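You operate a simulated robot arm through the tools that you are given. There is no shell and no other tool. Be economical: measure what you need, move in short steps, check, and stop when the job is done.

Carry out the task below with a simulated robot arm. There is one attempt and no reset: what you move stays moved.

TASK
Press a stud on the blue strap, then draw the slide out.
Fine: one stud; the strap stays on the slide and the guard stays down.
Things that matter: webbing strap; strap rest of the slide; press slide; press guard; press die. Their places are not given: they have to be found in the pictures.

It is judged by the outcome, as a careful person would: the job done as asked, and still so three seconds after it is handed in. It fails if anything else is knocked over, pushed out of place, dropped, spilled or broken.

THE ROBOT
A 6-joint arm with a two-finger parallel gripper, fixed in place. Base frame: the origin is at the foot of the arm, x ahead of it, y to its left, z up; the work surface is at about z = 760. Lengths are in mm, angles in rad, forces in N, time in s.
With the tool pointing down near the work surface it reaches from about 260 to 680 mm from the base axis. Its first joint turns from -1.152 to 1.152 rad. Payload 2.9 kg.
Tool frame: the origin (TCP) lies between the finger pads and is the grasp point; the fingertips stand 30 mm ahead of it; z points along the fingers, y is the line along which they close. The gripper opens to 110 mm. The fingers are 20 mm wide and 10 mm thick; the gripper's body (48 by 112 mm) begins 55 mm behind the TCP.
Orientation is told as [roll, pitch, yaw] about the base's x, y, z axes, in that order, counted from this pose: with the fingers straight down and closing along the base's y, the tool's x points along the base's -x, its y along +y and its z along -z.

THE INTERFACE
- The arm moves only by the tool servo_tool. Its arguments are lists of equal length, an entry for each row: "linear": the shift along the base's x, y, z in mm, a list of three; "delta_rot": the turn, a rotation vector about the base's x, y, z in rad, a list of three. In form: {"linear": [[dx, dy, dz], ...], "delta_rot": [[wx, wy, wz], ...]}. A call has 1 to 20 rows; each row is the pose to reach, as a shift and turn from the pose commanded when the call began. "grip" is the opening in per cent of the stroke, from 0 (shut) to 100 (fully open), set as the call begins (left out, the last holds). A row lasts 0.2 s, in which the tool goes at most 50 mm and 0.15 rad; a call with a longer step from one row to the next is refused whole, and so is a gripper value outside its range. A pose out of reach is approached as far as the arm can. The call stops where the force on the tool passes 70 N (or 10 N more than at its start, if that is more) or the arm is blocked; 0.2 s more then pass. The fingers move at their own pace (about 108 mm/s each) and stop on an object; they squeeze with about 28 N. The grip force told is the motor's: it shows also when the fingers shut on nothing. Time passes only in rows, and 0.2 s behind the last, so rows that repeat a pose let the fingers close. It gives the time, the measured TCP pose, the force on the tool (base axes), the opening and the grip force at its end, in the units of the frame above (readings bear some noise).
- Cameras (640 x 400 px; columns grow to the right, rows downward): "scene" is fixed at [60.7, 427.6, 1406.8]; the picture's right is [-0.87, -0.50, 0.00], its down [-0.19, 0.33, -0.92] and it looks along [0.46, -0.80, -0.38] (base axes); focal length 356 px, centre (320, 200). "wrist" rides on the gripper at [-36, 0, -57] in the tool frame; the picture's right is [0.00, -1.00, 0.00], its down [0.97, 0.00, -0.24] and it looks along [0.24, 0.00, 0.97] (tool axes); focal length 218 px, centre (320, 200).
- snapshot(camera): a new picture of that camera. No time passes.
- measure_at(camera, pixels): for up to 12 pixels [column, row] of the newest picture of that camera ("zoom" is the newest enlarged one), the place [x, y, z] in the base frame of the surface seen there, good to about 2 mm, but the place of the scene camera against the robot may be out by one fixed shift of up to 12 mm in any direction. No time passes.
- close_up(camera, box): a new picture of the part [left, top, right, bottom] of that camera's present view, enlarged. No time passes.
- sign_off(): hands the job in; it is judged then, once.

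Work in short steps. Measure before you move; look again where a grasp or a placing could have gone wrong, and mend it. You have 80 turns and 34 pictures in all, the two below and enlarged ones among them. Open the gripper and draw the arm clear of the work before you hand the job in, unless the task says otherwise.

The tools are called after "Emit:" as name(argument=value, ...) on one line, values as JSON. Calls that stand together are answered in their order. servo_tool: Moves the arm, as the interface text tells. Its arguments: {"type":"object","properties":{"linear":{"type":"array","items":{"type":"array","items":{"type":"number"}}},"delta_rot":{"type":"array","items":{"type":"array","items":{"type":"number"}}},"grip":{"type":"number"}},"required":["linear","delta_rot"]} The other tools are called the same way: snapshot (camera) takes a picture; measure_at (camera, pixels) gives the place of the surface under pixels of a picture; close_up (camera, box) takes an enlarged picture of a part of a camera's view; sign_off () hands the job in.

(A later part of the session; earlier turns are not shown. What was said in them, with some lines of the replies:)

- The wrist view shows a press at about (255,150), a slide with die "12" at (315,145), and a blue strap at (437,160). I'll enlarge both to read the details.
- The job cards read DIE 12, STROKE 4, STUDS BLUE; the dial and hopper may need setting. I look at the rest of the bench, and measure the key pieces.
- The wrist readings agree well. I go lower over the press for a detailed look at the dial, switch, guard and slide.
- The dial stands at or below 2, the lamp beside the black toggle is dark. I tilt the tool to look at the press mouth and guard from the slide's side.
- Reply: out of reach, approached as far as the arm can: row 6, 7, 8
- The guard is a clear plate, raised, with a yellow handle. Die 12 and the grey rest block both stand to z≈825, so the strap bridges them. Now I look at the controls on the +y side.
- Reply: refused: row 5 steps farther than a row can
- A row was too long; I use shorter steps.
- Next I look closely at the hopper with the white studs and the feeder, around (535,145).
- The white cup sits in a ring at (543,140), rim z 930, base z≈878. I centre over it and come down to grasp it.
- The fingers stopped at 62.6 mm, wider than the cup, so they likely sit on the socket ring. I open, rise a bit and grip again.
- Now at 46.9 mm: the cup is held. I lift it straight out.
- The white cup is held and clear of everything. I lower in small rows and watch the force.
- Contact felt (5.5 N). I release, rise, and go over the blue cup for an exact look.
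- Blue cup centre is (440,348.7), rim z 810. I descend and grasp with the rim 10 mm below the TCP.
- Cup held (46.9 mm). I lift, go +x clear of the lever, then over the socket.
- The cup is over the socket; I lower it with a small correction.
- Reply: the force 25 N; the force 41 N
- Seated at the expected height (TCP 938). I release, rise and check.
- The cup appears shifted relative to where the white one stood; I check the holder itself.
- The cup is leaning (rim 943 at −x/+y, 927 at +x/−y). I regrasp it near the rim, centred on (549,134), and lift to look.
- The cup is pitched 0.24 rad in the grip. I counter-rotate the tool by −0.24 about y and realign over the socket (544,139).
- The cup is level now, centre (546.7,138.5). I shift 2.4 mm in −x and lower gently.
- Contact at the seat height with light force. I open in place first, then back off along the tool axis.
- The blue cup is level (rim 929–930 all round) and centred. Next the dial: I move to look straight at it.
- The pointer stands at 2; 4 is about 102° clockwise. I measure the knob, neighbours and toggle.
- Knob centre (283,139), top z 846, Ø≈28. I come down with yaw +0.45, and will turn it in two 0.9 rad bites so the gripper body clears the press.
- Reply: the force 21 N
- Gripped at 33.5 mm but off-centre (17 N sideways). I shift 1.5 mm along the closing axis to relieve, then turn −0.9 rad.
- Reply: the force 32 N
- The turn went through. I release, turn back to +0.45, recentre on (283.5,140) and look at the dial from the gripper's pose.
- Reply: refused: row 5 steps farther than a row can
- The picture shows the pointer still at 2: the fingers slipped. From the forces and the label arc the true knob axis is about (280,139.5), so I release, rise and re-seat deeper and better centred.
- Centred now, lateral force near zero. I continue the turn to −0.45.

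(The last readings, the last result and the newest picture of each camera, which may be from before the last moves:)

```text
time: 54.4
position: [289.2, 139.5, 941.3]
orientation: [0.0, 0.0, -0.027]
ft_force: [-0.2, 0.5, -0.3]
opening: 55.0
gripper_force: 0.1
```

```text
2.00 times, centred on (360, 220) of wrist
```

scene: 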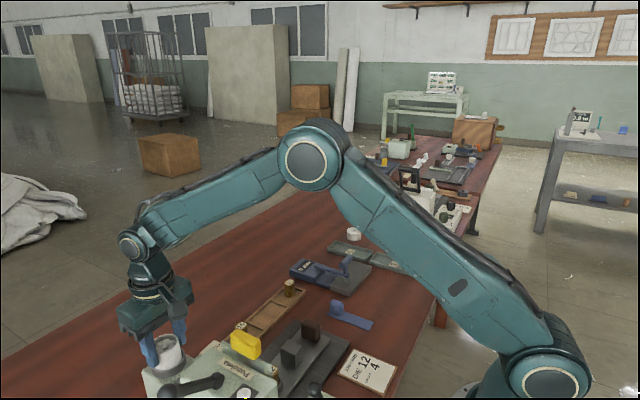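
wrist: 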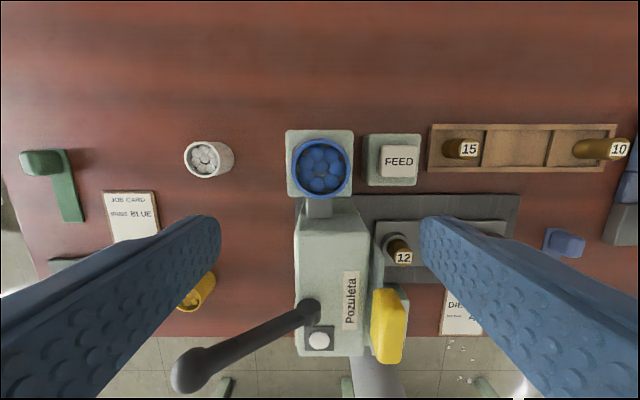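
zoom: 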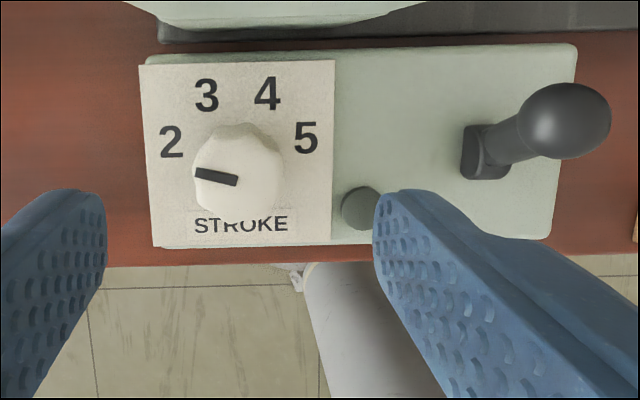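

The pointer is still at 2; the knob won't turn, perhaps locked or unpowered. The black toggle (ball at (302,41,867), foot at (278,40)) leans +x; I push it toward −x with shut fingers and see whether the lamp or dial changes.

Emit:
servo_tool(linear=[[0, -35, 0], [0, -70, 0], [20, -98.5, 0], [50, -98.5, 0], [50, -98.5, -30], [50, -98.5, -63], [50, -98.5, -63]], delta_rot=[[0, 0, 0.027], [0, 0, 0.027], [0, 0, 0.027], [0, 0, 0.027], [0, 0, 0.027], [0, 0, 0.027], [0, 0, 0.027]], grip=0)

Emit:
servo_tool(linear=[[-10, 0, 0], [-18, 0, 0], [-26, 0, 0], [-34, 0, 0], [-40, 0, 0]], delta_rot=[[0, 0, 0], [0, 0, 0], [0, 0, 0], [0, 0, 0], [0, 0, 0]])

```text
time: 56.0
position: [339.8, 39.4, 880.1]
orientation: [0.002, -0.001, -0.004]
ft_force: [1.0, -0.4, 0.4]
opening: 0.1
gripper_force: 28.0
```

```text
time: 57.2
position: [298.5, 40.5, 878.8]
orientation: [0.0, 0.002, -0.004]
ft_force: [0.5, 0.2, 0.5]
opening: 0.0
gripper_force: 28.0
```

Emit:
servo_tool(linear=[[-7, 0, 0], [-14, 0, 0], [-20, 0, 0]], delta_rot=[[0, 0, 0], [0, 0, 0], [0, 0, 0]])

Emit:
servo_tool(linear=[[20, 0, 0], [40, 0, 10], [30, 30, 60], [22, 60, 110], [22, 60, 110]], delta_rot=[[0, 0, 0], [0, 0, 0], [0, 0, 0], [0, 0, 0], [0, 0, 0]])

Emit:
snapshot(camera="wrist")

```text
time: 58.0
position: [283.1, 41.6, 879.9]
orientation: [0.0, -0.012, -0.003]
ft_force: [19.3, -1.5, 2.2]
opening: 0.0
gripper_force: 28.0
```

```text
refused: row 3 steps farther than a row can; nothing moved
```

```text
4 pictures are left
```

wrist: 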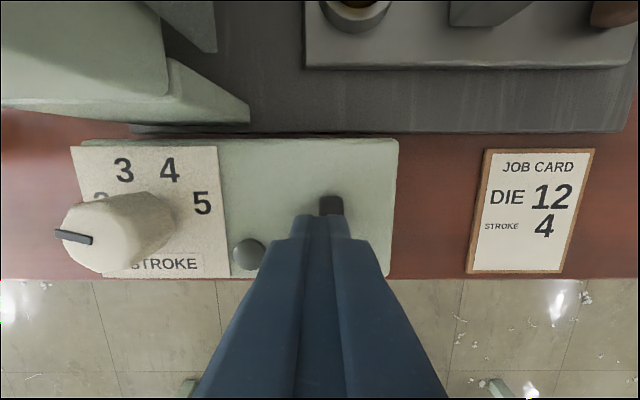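

The toggle went over to its stop (19 N). The lamp stays grey at (249,254). I back off and try the dial again, now possibly unlocked.

Emit:
servo_tool(linear=[[15, 0, 0], [35, 0, 10], [35, 5, 50], [20, 35, 75], [0, 70, 75], [-3, 98.5, 75], [-3, 98.5, 75], [-3, 98.5, 75]], delta_rot=[[0, 0, 0], [0, 0, 0], [0, 0, 0.1], [0, 0, 0.2], [0, 0, 0.3], [0, 0, 0.4], [0, 0, 0.45], [0, 0, 0.45]], grip=50)

```text
time: 59.8
position: [275.1, 139.9, 954.0]
orientation: [0.0, 0.001, 0.449]
ft_force: [0.8, 0.6, -0.4]
opening: 55.2
gripper_force: 0.1
```

Emit:
servo_tool(linear=[[4, 0.3, -40], [4, 0.3, -80], [4, 0.3, -105], [4, 0.3, -105]], delta_rot=[[0, 0, 0], [0, 0, 0], [0, 0, 0], [0, 0, 0]])

Emit:
servo_tool(linear=[[0, 0, 0], [0, 0, 0], [0, 0, 0]], delta_rot=[[0, 0, 0], [0, 0, 0], [0, 0, 0]], grip=0)

```text
time: 60.8
position: [280.7, 137.4, 846.4]
orientation: [0.0, 0.0, 0.446]
ft_force: [-0.1, 0.0, -0.7]
opening: 54.9
gripper_force: 0.0
```

```text
time: 61.6
position: [279.8, 140.0, 846.8]
orientation: [0.006, 0.001, 0.45]
ft_force: [-10.2, 21.8, -14.4]
opening: 33.5
gripper_force: 45.0
```

Emit:
servo_tool(linear=[[-0.8, 2.2, 0], [-0.8, 2.2, 0], [-0.8, 2.2, 0]], delta_rot=[[0, 0, 0], [0, 0, -0.12], [0, 0, -0.24]])

```text
time: 62.4
position: [279.7, 139.2, 848.6]
orientation: [-0.006, 0.0, 0.201]
ft_force: [8.1, -4.8, -37.6]
opening: 33.9
gripper_force: 44.3
```

Emit:
servo_tool(linear=[[0, 0, 0], [0, 0, 0], [0, 0, 0], [0, 0, 0], [0, 0, 0], [0, 0, 0], [0, 0, 0]], delta_rot=[[0, 0, -0.12], [0, 0, -0.24], [0, 0, -0.36], [0, 0, -0.48], [0, 0, -0.6], [0, 0, -0.67], [0, 0, -0.67]])

```text
time: 64.0
position: [278.9, 140.3, 847.1]
orientation: [-0.003, -0.003, -0.465]
ft_force: [7.4, -22.6, -13.9]
opening: 33.8
gripper_force: 45.2
```

I release, lift, and take one wide picture that covers dial, lamp, toggle, slide and strap together.

Emit:
servo_tool(linear=[[0, 0, 0], [0, 0, 0], [0, 0, 25], [0, 0, 65], [10, -15, 105], [25, -45, 140], [40, -80, 153], [50, -120, 153], [50, -160, 153], [50, -160, 153]], delta_rot=[[0, 0, 0], [0, 0, 0], [0, 0, 0], [0, 0, 0.1], [0, 0, 0.2], [0, 0, 0.3], [0, 0, 0.4], [0, 0, 0.46], [0, 0, 0.46], [0, 0, 0.46]], grip=45)

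Emit:
snapshot(camera="wrist")

```text
time: 66.2
position: [329.2, -17.2, 999.6]
orientation: [0.001, 0.0, -0.001]
ft_force: [0.3, 0.5, -0.1]
opening: 49.4
gripper_force: 0.1
```

```text
3 pictures are left
```

wrist: 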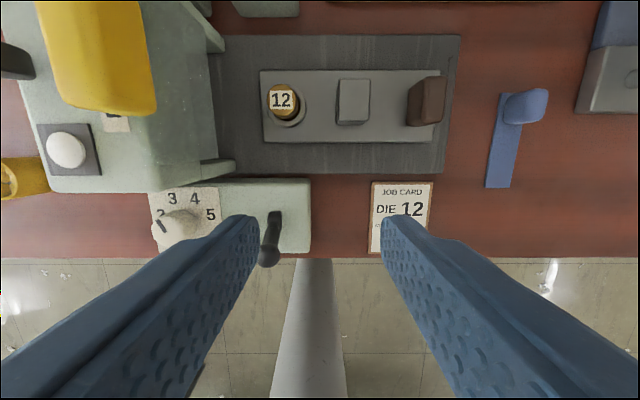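

The black mark on the knob at (160,225) now slants: the dial has turned to about 3, so the toggle was its lock. While this picture is fresh I measure strap, die, rest and handle.

Emit:
measure_at(camera="wrist", pixels=[[487, 186], [508, 187], [498, 130], [524, 105], [505, 105], [545, 108], [284, 98], [352, 98], [427, 100], [265, 110], [157, 219], [164, 231]])

Emit:
measure_at(camera="wrist", pixels=[[525, 92], [500, 95], [340, 82], [366, 82], [340, 118], [368, 118], [503, 118], [535, 122], [270, 245], [68, 150], [120, 108], [175, 235]])

```text
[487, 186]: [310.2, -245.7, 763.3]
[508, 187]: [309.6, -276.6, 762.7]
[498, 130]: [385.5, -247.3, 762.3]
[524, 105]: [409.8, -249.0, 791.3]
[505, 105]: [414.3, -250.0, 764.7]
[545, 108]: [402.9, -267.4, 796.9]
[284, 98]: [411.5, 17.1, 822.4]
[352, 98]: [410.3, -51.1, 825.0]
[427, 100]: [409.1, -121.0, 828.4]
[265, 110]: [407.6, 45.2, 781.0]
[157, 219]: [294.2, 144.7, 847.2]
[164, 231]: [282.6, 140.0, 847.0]
```

```text
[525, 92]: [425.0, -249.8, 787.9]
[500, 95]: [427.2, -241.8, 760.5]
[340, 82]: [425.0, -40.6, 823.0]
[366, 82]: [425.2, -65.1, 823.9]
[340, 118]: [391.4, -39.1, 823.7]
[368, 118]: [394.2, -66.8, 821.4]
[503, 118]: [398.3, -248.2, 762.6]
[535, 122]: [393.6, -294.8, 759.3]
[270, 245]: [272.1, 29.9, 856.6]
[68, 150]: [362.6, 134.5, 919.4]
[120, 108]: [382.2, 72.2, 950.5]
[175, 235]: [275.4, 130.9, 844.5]
```

The mark's direction is 112°, i.e. exactly at 3. One more identical bite brings it to 4; I go back centred on (277.5,138.5).

Emit:
servo_tool(linear=[[-10, 35, 0], [-25, 75, 0], [-40, 115, 0], [-51.7, 155.7, 0], [-51.7, 155.7, -40], [-51.7, 155.7, -80], [-51.7, 155.7, -115], [-51.7, 155.7, -150], [-51.7, 155.7, -150]], delta_rot=[[0, 0, 0.14], [0, 0, 0.28], [0, 0, 0.4], [0, 0, 0.45], [0, 0, 0.45], [0, 0, 0.45], [0, 0, 0.45], [0, 0, 0.45], [0, 0, 0.45]], grip=50)

Emit:
servo_tool(linear=[[0, 0, 0], [0, 0, 0], [0, 0, 0]], delta_rot=[[0, 0, 0], [0, 0, 0], [0, 0, 0]], grip=0)

```text
time: 68.2
position: [277.0, 137.9, 851.2]
orientation: [0.0, 0.0, 0.447]
ft_force: [-0.2, 0.5, -0.2]
opening: 55.0
gripper_force: 0.1
```

```text
time: 69.0
position: [276.8, 138.2, 851.9]
orientation: [-0.002, 0.001, 0.447]
ft_force: [-2.2, 5.3, -14.1]
opening: 33.6
gripper_force: 45.5
```

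Well centred this time. I turn −0.9 rad.

Emit:
servo_tool(linear=[[0, 0, 0], [0, 0, 0], [0, 0, 0], [0, 0, 0], [0, 0, 0], [0, 0, 0], [0, 0, 0], [0, 0, 0]], delta_rot=[[0, 0, -0.12], [0, 0, -0.24], [0, 0, -0.36], [0, 0, -0.48], [0, 0, -0.6], [0, 0, -0.74], [0, 0, -0.88], [0, 0, -0.88]])

Emit:
servo_tool(linear=[[0, 0, 0], [0, 0, 0], [0, 0, 25], [0, 0, 65], [10, 0, 105], [10, 0, 105]], delta_rot=[[0, 0, 0], [0, 0, 0], [0, 0, 0], [0, 0, 0.14], [0, 0, 0.28], [0, 0, 0.42]], grip=50)

Emit:
close_up(camera="wrist", box=[200, 100, 520, 300])

```text
time: 70.8
position: [277.1, 141.6, 851.9]
orientation: [0.011, 0.006, -0.435]
ft_force: [-3.5, 36.3, -10.0]
opening: 33.5
gripper_force: 45.1
```

```text
time: 72.2
position: [286.3, 139.2, 956.7]
orientation: [-0.001, 0.0, -0.01]
ft_force: [-0.1, 0.1, -0.6]
opening: 55.1
gripper_force: 0.0
```

```text
2.00 times, centred on (360, 200) of wrist
```

zoom: 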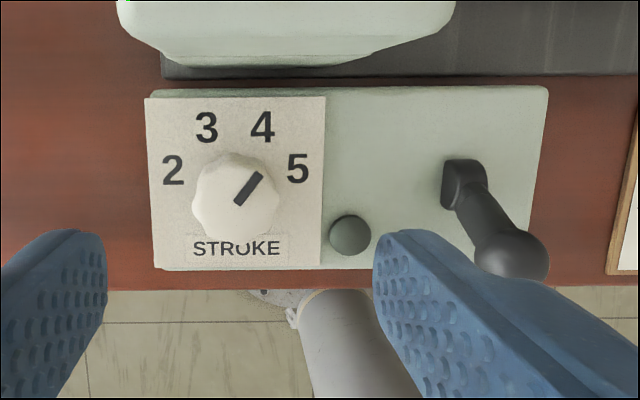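

The pointer is near 4. I measure its exact direction against the labels.

Emit:
measure_at(camera="zoom", pixels=[[239, 202], [259, 175], [262, 127], [207, 127], [173, 170], [298, 168], [249, 188], [515, 255], [460, 185], [350, 235]])

```text
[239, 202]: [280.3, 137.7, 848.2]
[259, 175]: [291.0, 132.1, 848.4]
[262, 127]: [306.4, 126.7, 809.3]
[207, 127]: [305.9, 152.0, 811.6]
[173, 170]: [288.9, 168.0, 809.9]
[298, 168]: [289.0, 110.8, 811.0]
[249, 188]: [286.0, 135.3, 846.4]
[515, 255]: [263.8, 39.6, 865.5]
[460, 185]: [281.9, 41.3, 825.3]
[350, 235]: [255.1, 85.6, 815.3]
```

The direction is about 62°, label 4 lies at 66°: set. Now I put the lock toggle back: I grip its ball at (264,40,865) and carry it to +x.

Emit:
servo_tool(linear=[[-5, -35, 0], [-12, -70, 0], [-21, -99, 0], [-21, -99, -40], [-21, -99, -75], [-21, -99, -86], [-21, -99, -86]], delta_rot=[[0, 0, 0], [0, 0, 0], [0, 0, 0], [0, 0, 0], [0, 0, 0], [0, 0, 0], [0, 0, 0]], grip=50)

Emit:
servo_tool(linear=[[0, 0, 0], [0, 0, 0], [0, 0, 0]], delta_rot=[[0, 0, 0], [0, 0, 0], [0, 0, 0]], grip=5)

```text
time: 73.8
position: [266.4, 39.2, 871.8]
orientation: [0.0, 0.0, -0.015]
ft_force: [-0.2, 0.6, 0.3]
opening: 55.2
gripper_force: 0.0
```

```text
time: 74.6
position: [267.1, 34.9, 870.9]
orientation: [-0.011, 0.001, -0.017]
ft_force: [2.0, -35.0, -10.2]
opening: 21.5
gripper_force: 44.9
```

Held (21.5 mm) but off by some 4 mm in y; I ease that and swing the ball to +x.

Emit:
servo_tool(linear=[[0, -3.5, 0], [0, -3.5, 0]], delta_rot=[[0, 0, 0], [0, 0, 0]])

Emit:
servo_tool(linear=[[6, 0, 2], [12, 0, 4], [18, 0, 4], [24, 0, 4], [30, 0, 2], [35, 0, 0]], delta_rot=[[0, 0, 0], [0, 0, 0], [0, 0, 0], [0, 0, 0], [0, 0, 0], [0, 0, 0]])

```text
time: 75.2
position: [267.1, 35.8, 871.5]
orientation: [-0.001, 0.001, -0.012]
ft_force: [-1.6, -17.4, 3.6]
opening: 21.2
gripper_force: 44.8
```

```text
time: 76.6
position: [303.7, 35.8, 871.5]
orientation: [0.001, -0.004, -0.012]
ft_force: [-0.4, -0.2, -0.5]
opening: 5.7
gripper_force: 0.0
```

The fingers came off the ball on the way. I rise, turn to yaw −90°, straddle the toggle along x and sweep it to +x with the rear finger.

Emit:
servo_tool(linear=[[0, 0, 25], [0, 0, 60], [0, 0, 70], [-5, 0, 70], [-10, 0, 70], [-15, 0, 70], [-20, 0, 70], [-25, 0, 70], [-29, 0, 70], [-29, 0, 70], [-29, 0, 70], [-29, 0, 70], [-29, 0, 70]], delta_rot=[[0, 0, 0], [0, 0, 0], [0, 0, -0.14], [0, 0, -0.28], [0, 0, -0.42], [0, 0, -0.56], [0, 0, -0.7], [0, 0, -0.84], [0, 0, -0.98], [0, 0, -1.12], [0, 0, -1.26], [0, 0, -1.4], [0, 0, -1.54]], grip=73)

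```text
time: 79.4
position: [271.3, 34.7, 940.2]
orientation: [-0.001, 0.0, -1.555]
ft_force: [-0.5, -0.1, -0.2]
opening: 80.5
gripper_force: 0.1
```

Emit:
servo_tool(linear=[[4, 3, -35], [4, 3, -68], [4, 3, -68]], delta_rot=[[0, 0, 0], [0, 0, 0], [0, 0, 0]])

Emit:
servo_tool(linear=[[10, 0, 0], [20, 0, 0], [30, 0, 0], [40, 0, 0], [48, 0, 0]], delta_rot=[[0, 0, 0], [0, 0, 0], [0, 0, 0], [0, 0, 0], [0, 0, 0]])

```text
time: 80.2
position: [276.7, 37.2, 870.6]
orientation: [0.001, 0.001, -1.553]
ft_force: [0.1, 0.0, 0.1]
opening: 80.4
gripper_force: 0.1
```

```text
time: 81.4
position: [322.3, 37.9, 871.6]
orientation: [-0.005, 0.0, -1.554]
ft_force: [-5.3, 2.3, 2.8]
opening: 82.6
gripper_force: 2.3
```

Contact is showing; I push a little further to the stop.

Emit:
servo_tool(linear=[[4, 0, 0], [8, 0, 0], [11, 0, 0]], delta_rot=[[0, 0, 0], [0, 0, 0], [0, 0, 0]])

```text
time: 82.2
position: [328.4, 37.2, 871.1]
orientation: [-0.016, -0.002, -1.554]
ft_force: [-28.6, 2.2, 14.5]
opening: 94.4
gripper_force: 14.4
```

The toggle stands at its +x stop again. I back off, rise, and travel to the strap, turning back to yaw 0.

Emit:
servo_tool(linear=[[-12, 0, 0], [-12, 0, 40], [-12, 0, 80], [0, -25, 80], [10, -55, 80], [20, -85, 80], [30, -115, 80], [40, -145, 80], [50, -175, 80], [60, -205, 80], [70, -235, 80], [75, -265, 80], [80, -290, 80], [80.5, -299, 80], [80.5, -299, 80]], delta_rot=[[0, 0, 0], [0, 0, 0], [0, 0, 0], [0, 0, 0.14], [0, 0, 0.28], [0, 0, 0.42], [0, 0, 0.56], [0, 0, 0.7], [0, 0, 0.84], [0, 0, 0.98], [0, 0, 1.12], [0, 0, 1.26], [0, 0, 1.4], [0, 0, 1.53], [0, 0, 1.553]], grip=55)

```text
time: 85.4
position: [414.9, -262.9, 952.8]
orientation: [0.001, -0.001, 0.001]
ft_force: [0.9, 0.2, 0.0]
opening: 60.6
gripper_force: 0.1
```

Emit:
servo_tool(linear=[[-5.5, 0.5, -45], [-5.5, 0.5, -90], [-5.5, 0.5, -130], [-5.5, 0.5, -153], [-5.5, 0.5, -153]], delta_rot=[[0, 0, 0], [0, 0, 0], [0, 0, 0], [0, 0, 0], [0, 0, 0]])

Emit:
servo_tool(linear=[[0, 0, 0], [0, 0, 0], [0, 0, 0]], delta_rot=[[0, 0, 0], [0, 0, 0], [0, 0, 0]], grip=5)

```text
time: 86.6
position: [411.4, -259.5, 799.9]
orientation: [0.0, 0.0, 0.001]
ft_force: [0.5, 1.0, 0.7]
opening: 60.3
gripper_force: 0.1
```

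```text
time: 87.4
position: [411.4, -260.8, 801.0]
orientation: [-0.001, 0.0, 0.0]
ft_force: [-0.8, -0.1, -0.3]
opening: 23.2
gripper_force: 28.2
```

The strap's tab is held (23 mm). I lift, turn −90° so the tail points +y, and come over the rest at (409.5,−53).

Emit:
servo_tool(linear=[[0, 0, 15], [0, 0, 50], [0, 0, 95], [0, 10, 105], [0, 25, 105], [0, 45, 105], [0, 65, 105], [0, 85, 105], [0, 105, 105], [0, 125, 105], [0, 145, 105], [0, 165, 105], [-1, 185, 105], [-1, 200, 105], [-1, 207, 105], [-1, 207, 105]], delta_rot=[[0, 0, 0], [0, 0, 0], [0, 0, 0], [0, 0, -0.13], [0, 0, -0.26], [0, 0, -0.39], [0, 0, -0.52], [0, 0, -0.65], [0, 0, -0.78], [0, 0, -0.91], [0, 0, -1.04], [0, 0, -1.17], [0, 0, -1.3], [0, 0, -1.43], [0, 0, -1.56], [0, 0, -1.571]])

Emit:
servo_tool(linear=[[0, 0, -15], [0, 0, -28], [0, 0, -34], [0, 0, -36]], delta_rot=[[0, 0, 0], [0, 0, 0], [0, 0, 0], [0, 0, 0]])

```text
time: 90.8
position: [410.2, -53.3, 906.2]
orientation: [-0.001, -0.002, -1.573]
ft_force: [1.2, 0.4, -0.1]
opening: 22.9
gripper_force: 27.6
```

```text
time: 91.8
position: [410.2, -53.5, 868.4]
orientation: [0.0, -0.001, -1.571]
ft_force: [-0.4, -0.4, -0.7]
opening: 22.8
gripper_force: 28.2
```

Emit:
servo_tool(linear=[[0, 0, -1.5], [0, 0, -3]], delta_rot=[[0, 0, 0], [0, 0, 0]])

Emit:
servo_tool(linear=[[0, 0, -1], [0, 0, -2]], delta_rot=[[0, 0, 0], [0, 0, 0]])

```text
time: 92.4
position: [409.8, -53.5, 865.6]
orientation: [0.001, -0.001, -1.571]
ft_force: [-2.1, 1.4, 8.4]
opening: 23.1
gripper_force: 28.4
```

```text
time: 93.0
position: [409.6, -53.9, 865.9]
orientation: [0.002, -0.001, -1.57]
ft_force: [-6.6, 2.0, 39.8]
opening: 23.3
gripper_force: 28.2
```

Contact on the rest. I ease up, release, and rise, then go to the slide's brown handle at (409,−122) with the same yaw.

Emit:
servo_tool(linear=[[0, 0, 1.5], [0, 0, 1.5], [0, 0, 1.5], [0, 0, 1.5]], delta_rot=[[0, 0, 0], [0, 0, 0], [0, 0, 0], [0, 0, 0]], grip=50)

Emit:
servo_tool(linear=[[0, 0, 10], [0, 0, 30], [0, 0, 60], [0, -35, 75], [0, -68.5, 75], [0, -68.5, 75]], delta_rot=[[0, 0, 0], [0, 0, 0], [0, 0, 0], [0, 0, 0], [0, 0, 0], [0, 0, 0]], grip=65)

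Emit:
snapshot(camera="wrist")

```text
time: 94.0
position: [408.9, -52.3, 866.1]
orientation: [0.001, -0.001, -1.57]
ft_force: [-0.5, -0.7, 0.4]
opening: 55.3
gripper_force: 0.1
```

```text
time: 95.4
position: [409.6, -120.6, 941.3]
orientation: [0.001, 0.0, -1.57]
ft_force: [-0.7, -0.2, -1.2]
opening: 71.6
gripper_force: 0.0
```

```text
1 pictures are left
```

wrist: 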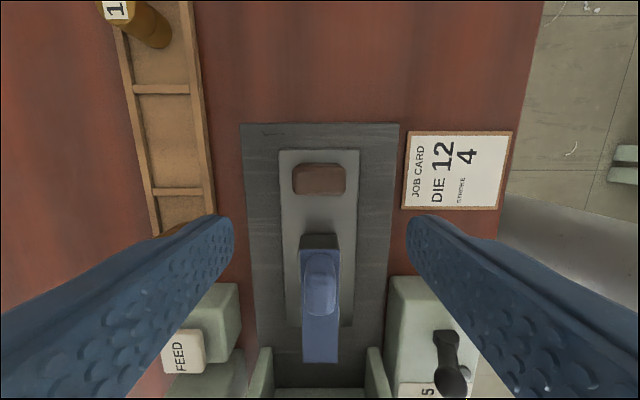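

The strap lies straight along the slide: tab at (320,285), tail over the die. I measure it and the handle.

Emit:
measure_at(camera="wrist", pixels=[[320, 165], [320, 180], [295, 180], [344, 180], [320, 193], [305, 236], [320, 240], [320, 290], [305, 340], [305, 360], [337, 362], [455, 378]])

Emit:
measure_at(camera="wrist", pixels=[[320, 330], [265, 355], [375, 355], [320, 151], [448, 345], [180, 348]])

```text
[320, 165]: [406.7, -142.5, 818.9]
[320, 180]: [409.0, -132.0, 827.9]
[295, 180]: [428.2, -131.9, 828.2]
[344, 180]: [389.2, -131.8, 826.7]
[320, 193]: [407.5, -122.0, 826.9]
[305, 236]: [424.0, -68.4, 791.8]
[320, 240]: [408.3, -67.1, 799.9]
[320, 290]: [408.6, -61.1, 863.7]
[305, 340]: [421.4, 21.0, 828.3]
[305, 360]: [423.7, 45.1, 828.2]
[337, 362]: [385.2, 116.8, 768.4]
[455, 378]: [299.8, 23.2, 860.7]
```

```text
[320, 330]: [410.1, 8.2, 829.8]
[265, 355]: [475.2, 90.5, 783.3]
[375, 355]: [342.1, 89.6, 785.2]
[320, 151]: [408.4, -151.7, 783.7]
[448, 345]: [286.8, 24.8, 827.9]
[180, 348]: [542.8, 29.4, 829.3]
```

Strap flat at z 828–829, toggle ball back at x≈300. I grip the slide handle at (408.5,−129).

Emit:
servo_tool(linear=[[-1, -8.5, -40], [-1, -8.5, -80], [-1, -8.5, -110], [-1, -8.5, -119], [-1, -8.5, -119]], delta_rot=[[0, 0, 0], [0, 0, 0], [0, 0, 0], [0, 0, 0], [0, 0, 0]])

Emit:
servo_tool(linear=[[0, 0, 0], [0, 0, 0], [0, 0, 0]], delta_rot=[[0, 0, 0], [0, 0, 0], [0, 0, 0]], grip=25)

```text
time: 96.6
position: [410.2, -129.9, 821.4]
orientation: [-0.001, -0.001, -1.572]
ft_force: [0.8, -0.1, -0.6]
opening: 71.4
gripper_force: 0.0
```

```text
time: 97.4
position: [410.1, -128.2, 821.3]
orientation: [0.001, 0.001, -1.571]
ft_force: [12.4, -0.3, -10.2]
opening: 43.8
gripper_force: 45.1
```

Handle held (43.8 mm). I push the slide in along +y, slowly, watching the force.

Emit:
servo_tool(linear=[[0, 6, 0], [0, 14, 0], [0, 22, 0], [0, 30, 0], [0, 38, 0], [0, 46, 0], [0, 54, 0], [0, 62, 0], [0, 70, 0], [0, 78, 0], [0, 86, 0], [0, 94, 0], [0, 100, 0]], delta_rot=[[0, 0, 0], [0, 0, 0], [0, 0, 0], [0, 0, 0], [0, 0, 0], [0, 0, 0], [0, 0, 0], [0, 0, 0], [0, 0, 0], [0, 0, 0], [0, 0, 0], [0, 0, 0], [0, 0, 0]])

Emit:
servo_tool(linear=[[0, 5, 0], [0, 10, 0]], delta_rot=[[0, 0, 0], [0, 0, 0]])

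```text
time: 100.2
position: [409.9, -31.4, 822.3]
orientation: [0.004, -0.001, -1.574]
ft_force: [19.3, -19.7, -6.3]
opening: 43.8
gripper_force: 44.9
```

```text
time: 100.7
position: [410.6, -33.2, 821.6]
orientation: [0.008, -0.009, -1.578]
ft_force: [1.7, -22.0, -0.7]
opening: 43.9
gripper_force: 45.1
stopped in row 2: the force on the tool passed its limit (the readings are from after the stop); the commanded pose is now the measured one
```

The slide reached its inner stop (travel ≈96 mm). I release, rise, and go over the yellow guard handle with the fingers shut.

Emit:
servo_tool(linear=[[0, 0, 0], [0, 0, 0], [0, 0, 0]], delta_rot=[[0, 0, 0], [0, 0, 0], [0, 0, 0]], grip=70)

Emit:
servo_tool(linear=[[0, 0, 30], [0, 0, 75], [0, 0, 120], [0, 0, 165], [0, 20, 195], [0, 60, 195], [0, 100, 195], [0, 115, 195], [0, 115, 195]], delta_rot=[[0, 0, 0], [0, 0, 0], [0, 0, 0], [0, 0, 0], [0, 0, 0], [0, 0, 0], [0, 0, 0], [0, 0, 0], [0, 0, 0]])

Emit:
servo_tool(linear=[[0, 0, 0], [0, 0, 0], [0, 0, 0]], delta_rot=[[0, 0, 0], [0, 0, 0], [0, 0, 0]], grip=0)

```text
time: 101.5
position: [410.0, -32.9, 821.7]
orientation: [0.009, -0.011, -1.582]
ft_force: [-2.2, -29.3, 2.6]
opening: 77.4
gripper_force: 0.0
```

```text
time: 103.5
position: [409.5, 84.3, 1018.1]
orientation: [0.007, -0.008, -1.578]
ft_force: [0.3, -0.3, -0.5]
opening: 77.0
gripper_force: 0.1
```

```text
time: 104.3
position: [408.9, 84.1, 1017.2]
orientation: [0.007, -0.008, -1.577]
ft_force: [-1.1, 2.1, 0.4]
opening: 55.2
gripper_force: 44.9
```

Unexpected: the fingers stopped at 55 mm at this height, so something 55 mm wide (the guard handle?) stands higher than before. I open, rise, shut, and feel for its top from above.

Emit:
servo_tool(linear=[[0, 0, 0], [0, 0, 0], [0, 0, 20], [0, 0, 50]], delta_rot=[[0, 0, 0], [0, 0, 0], [0, 0, 0], [0, 0, 0]], grip=75)

Emit:
servo_tool(linear=[[0, 0, 0], [0, 0, 0], [0, 0, 0], [0, 0, 0]], delta_rot=[[0, 0, 0], [0, 0, 0], [0, 0, 0], [0, 0, 0]], grip=0)

```text
time: 105.3
position: [410.7, 84.3, 1065.3]
orientation: [0.006, -0.009, -1.578]
ft_force: [-0.1, 0.1, -0.2]
opening: 82.5
gripper_force: 0.0
```

```text
time: 106.3
position: [411.5, 83.9, 1065.6]
orientation: [0.009, -0.009, -1.577]
ft_force: [0.3, 1.0, 0.0]
opening: 0.0
gripper_force: 28.3
```

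Emit:
servo_tool(linear=[[0, 0, -8], [0, 0, -16], [0, 0, -24], [0, 0, -32], [0, 0, -40]], delta_rot=[[0, 0, 0], [0, 0, 0], [0, 0, 0], [0, 0, 0], [0, 0, 0]])

```text
time: 107.5
position: [411.0, 84.8, 1026.7]
orientation: [0.008, -0.007, -1.579]
ft_force: [-0.6, 0.7, 0.8]
opening: 0.3
gripper_force: 27.7
```

Emit:
servo_tool(linear=[[0, 0, -4], [0, 0, -8], [0, 0, -12]], delta_rot=[[0, 0, 0], [0, 0, 0], [0, 0, 0]])

```text
time: 108.3
position: [409.9, 84.8, 1014.4]
orientation: [0.008, -0.008, -1.578]
ft_force: [1.4, -0.6, 0.7]
opening: 0.0
gripper_force: 27.8
```

Emit:
servo_tool(linear=[[0, 0, -5], [0, 0, -10], [0, 0, -15], [0, 0, -20]], delta_rot=[[0, 0, 0], [0, 0, 0], [0, 0, 0], [0, 0, 0]])

```text
time: 109.3
position: [408.9, 83.8, 994.7]
orientation: [0.01, -0.009, -1.579]
ft_force: [0.1, 0.4, -0.6]
opening: 0.2
gripper_force: 28.2
```

Emit:
servo_tool(linear=[[0, 0, -4], [0, 0, -8], [0, 0, -12]], delta_rot=[[0, 0, 0], [0, 0, 0], [0, 0, 0]])

```text
time: 110.0
position: [408.7, 85.4, 991.7]
orientation: [0.012, -0.006, -1.578]
ft_force: [-8.9, -1.1, 14.3]
opening: 0.0
gripper_force: 28.4
stopped in row 3: the force on the tool passed its limit (the readings are from after the stop); the commanded pose is now the measured one
```

The handle's top is at z 961 as at the start and doesn't give under 70 N: the guard is already down, and the slide passes beneath it. Next FEED at (546,40,828).

Emit:
servo_tool(linear=[[0, 0, 20], [0, 0, 45], [35, -12, 45], [75, -25, 45], [115, -40, 45], [137.5, -45, 45], [137.5, -45, 0], [137.5, -45, -45], [137.5, -45, -90], [137.5, -45, -118], [137.5, -45, -126], [137.5, -45, -126]], delta_rot=[[0, 0, 0], [0, 0, 0], [0, 0, 0], [0, 0, 0], [0, 0, 0], [0, 0, 0], [0, 0, 0], [0, 0, 0], [0, 0, 0], [0, 0, 0], [0, 0, 0], [0, 0, 0]])

```text
time: 112.6
position: [546.8, 40.0, 866.3]
orientation: [0.013, -0.006, -1.579]
ft_force: [0.5, 0.6, 0.0]
opening: 0.0
gripper_force: 27.9
```

Tips are about 8 mm above FEED. I press it once, down and back up.

Emit:
servo_tool(linear=[[0, 0, -4], [0, 0, -8], [0, 0, -10], [0, 0, -12], [0, 0, -14]], delta_rot=[[0, 0, 0], [0, 0, 0], [0, 0, 0], [0, 0, 0], [0, 0, 0]])

```text
time: 113.8
position: [547.8, 39.9, 852.8]
orientation: [0.014, -0.009, -1.576]
ft_force: [-6.0, -0.6, 9.9]
opening: 0.0
gripper_force: 28.1
5 turns are left
```

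Five turns remain, so I batch: finish the FEED press, rise, go over the lever knob at (409,230) and press the lever down along its arc.

Emit:
servo_tool(linear=[[0, 0, -2], [0, 0, -4], [0, 0, -4]], delta_rot=[[0, 0, 0], [0, 0, 0], [0, 0, 0]])

Emit:
servo_tool(linear=[[0, 0, 30], [0, 0, 75], [0, 0, 120], [0, 0, 165], [0, 0, 205], [-23, 32, 205], [-46, 64, 205], [-69, 96, 205], [-92, 128, 205], [-115, 160, 205], [-138, 190, 205], [-138, 190, 205]], delta_rot=[[0, 0, 0], [0, 0, 0], [0, 0, 0], [0, 0, 0], [0, 0, 0], [0, 0, 0], [0, 0, 0], [0, 0, 0], [0, 0, 0], [0, 0, 0], [0, 0, 0], [0, 0, 0]])

Emit:
servo_tool(linear=[[0, 0, -10], [0, 0, -18], [0, 1, -26], [0, 2, -34], [0, 4, -42], [0, 6, -50], [0, 8, -58], [0, 9, -66], [0, 10, -74], [0, 10, -82], [0, 9, -90], [0, 8, -98], [0, 7, -106], [0, 5, -114], [0, 3, -120], [0, 3, -120]], delta_rot=[[0, 0, 0], [0, 0, 0], [0, 0, 0], [0, 0, 0], [0, 0, 0], [0, 0, 0], [0, 0, 0], [0, 0, 0], [0, 0, 0], [0, 0, 0], [0, 0, 0], [0, 0, 0], [0, 0, 0], [0, 0, 0], [0, 0, 0], [0, 0, 0]])

```text
time: 114.6
position: [547.1, 39.6, 850.8]
orientation: [0.015, -0.007, -1.58]
ft_force: [-18.3, -5.0, 36.6]
opening: 0.1
gripper_force: 27.7
```

```text
time: 117.2
position: [408.8, 228.6, 1052.0]
orientation: [0.014, -0.007, -1.581]
ft_force: [-0.2, 0.4, 0.4]
opening: 0.0
gripper_force: 28.6
```

```text
time: 119.9
position: [409.5, 239.6, 964.2]
orientation: [0.026, 0.001, -1.575]
ft_force: [-6.7, -1.9, 23.6]
opening: 0.0
gripper_force: 27.9
stopped in row 13: the force on the tool passed its limit (the readings are from after the stop); the commanded pose is now the measured one
4 turns are left
```

The lever reached its bottom stop after ~70 mm travel. I rise straight off it, travel to above the slide handle, and use the last picture on press and slide.

Emit:
servo_tool(linear=[[0, 0, 25], [0, -3, 60], [0, -5, 100], [0, -45, 110], [0, -90, 110], [0, -135, 110], [0, -180, 110], [0, -225, 110], [0, -272, 110], [0, -272, 70], [0, -272, 70]], delta_rot=[[0, 0, 0], [0, 0, 0], [0, 0, 0], [0, 0, 0], [0, 0, 0], [0, 0, 0], [0, 0, 0], [0, 0, 0], [0, 0, 0], [0, 0, 0], [-0.02, 0, 0]], grip=65)

Emit:
close_up(camera="scene", box=[130, 240, 430, 400])

```text
time: 122.3
position: [410.0, -34.1, 1030.7]
orientation: [0.023, -0.02, -1.576]
ft_force: [0.3, 0.6, 0.1]
opening: 71.5
gripper_force: 0.0
```

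```text
2.13 times, centred on (280, 320) of scene
3 turns are left
```

zoom: 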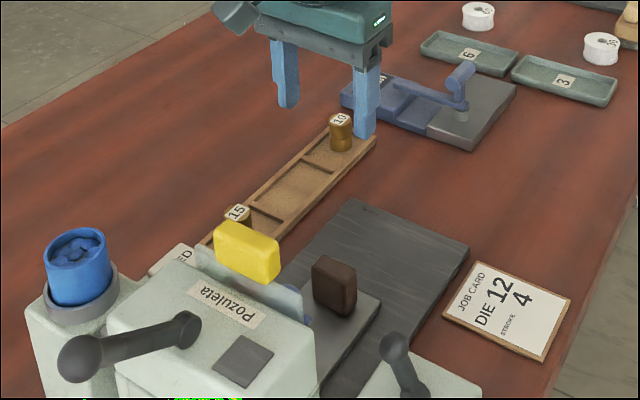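

The lever is back up, the guard sits as before, and the slide is in with the strap under the guard. I grip the handle at (410,−33) and draw the slide out slowly.

Emit:
servo_tool(linear=[[0, 1, -45], [0, 1, -90], [0, 1, -135], [0, 1, -180], [0, 1, -200], [0, 1, -208], [0, 1, -208]], delta_rot=[[0, 0, 0], [0, 0, 0], [0, 0, 0], [0, 0, 0], [0, 0, 0], [0, 0, 0], [0, 0, 0]])

Emit:
servo_tool(linear=[[0, 0, 0], [0, 0, 0], [0, 0, 0]], delta_rot=[[0, 0, 0], [0, 0, 0], [0, 0, 0]], grip=25)

Emit:
servo_tool(linear=[[0, -2, 0], [0, -6, 0], [0, -11, 0], [0, -16, 0], [0, -22, 0], [0, -28, 0], [0, -34, 0], [0, -40, 0], [0, -46, 0], [0, -52, 0], [0, -58, 0], [0, -64, 0], [0, -70, 0], [0, -76, 0], [0, -82, 0], [0, -87, 0], [0, -91, 0], [0, -94, 0], [0, -96, 0], [0, -96, 0]], delta_rot=[[0, 0, 0], [0, 0, 0], [0, 0, 0], [0, 0, 0], [0, 0, 0], [0, 0, 0], [0, 0, 0], [0, 0, 0], [0, 0, 0], [0, 0, 0], [0, 0, 0], [0, 0, 0], [0, 0, 0], [0, 0, 0], [0, 0, 0], [0, 0, 0], [0, 0, 0], [0, 0, 0], [0, 0, 0], [0, 0, 0]])

```text
time: 123.9
position: [410.6, -33.0, 824.4]
orientation: [0.024, -0.022, -1.582]
ft_force: [-1.4, -34.0, 14.2]
opening: 71.5
gripper_force: 0.0
```

```text
time: 124.7
position: [409.7, -33.9, 824.7]
orientation: [0.021, -0.023, -1.581]
ft_force: [4.6, -31.3, 16.4]
opening: 44.5
gripper_force: 44.4
```

```text
time: 128.9
position: [409.7, -126.0, 823.7]
orientation: [0.019, -0.02, -1.577]
ft_force: [-11.9, -0.2, 2.6]
opening: 44.1
gripper_force: 44.9
2 turns are left
```

The slide is out to within about 2 mm of its starting place. I pull the last bit, open, and draw the arm clear straight up.

Emit:
servo_tool(linear=[[0, -2, 0], [0, -4, 0], [0, -4, 0]], delta_rot=[[0, 0, 0], [0, 0, 0], [0, 0, 0]])

Emit:
servo_tool(linear=[[0, 0, 0], [0, 0, 0], [0, 0, 0]], delta_rot=[[0, 0, 0], [0, 0, 0], [0, 0, 0]], grip=65)

Emit:
servo_tool(linear=[[0, 0, 30], [0, 0, 75], [0, 0, 120], [0, 0, 165], [0, 0, 210], [0, 0, 250], [0, 0, 280], [0, 0, 280]], delta_rot=[[0, 0, 0], [0, 0, 0], [0, 0, 0], [0, 0, 0], [0, 0, 0], [0, 0, 0], [0, 0, 0], [0, 0, 0]])

```text
time: 129.7
position: [409.1, -130.3, 823.2]
orientation: [0.019, -0.019, -1.578]
ft_force: [-12.3, 1.7, 1.7]
opening: 44.2
gripper_force: 44.8
```

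```text
time: 130.5
position: [411.7, -130.3, 823.3]
orientation: [0.022, -0.02, -1.576]
ft_force: [-0.1, 0.7, 0.5]
opening: 71.8
gripper_force: 0.0
```

```text
time: 132.3
position: [409.7, -131.1, 1103.1]
orientation: [0.022, -0.019, -1.576]
ft_force: [-0.3, 0.0, 1.3]
opening: 71.5
gripper_force: 0.1
1 turns are left
```

The slide is out, the gripper is open and the arm is clear; I hand the job in.

Emit:
sign_off()

```text
The job is handed in.
```

I ran the full sequence and drew the slide out, but I had no pictures left to check that a stud is set in the blue strap.

- **Settings:** Blue studs are loaded, die 12 was already fitted, and the stroke dial is on 4. I moved the toggle to free the dial and put it back afterwards.
- **Pressing:** I pressed FEED once and pulled the lever down once to its stop. After that, the white button on top of the press no longer showed, and I don't know what that means.
- **Guard:** It did not move when I pushed down on it before the stroke, so I took it as already down. It looked the same in the last picture.
- **Strap:** It was flat on the slide before pressing, and I last saw it under the guard with the slide in. I could not check it after drawing the slide out.
- **White stud cup:** I moved it from the feeder to the bench behind the blue cup's old place.
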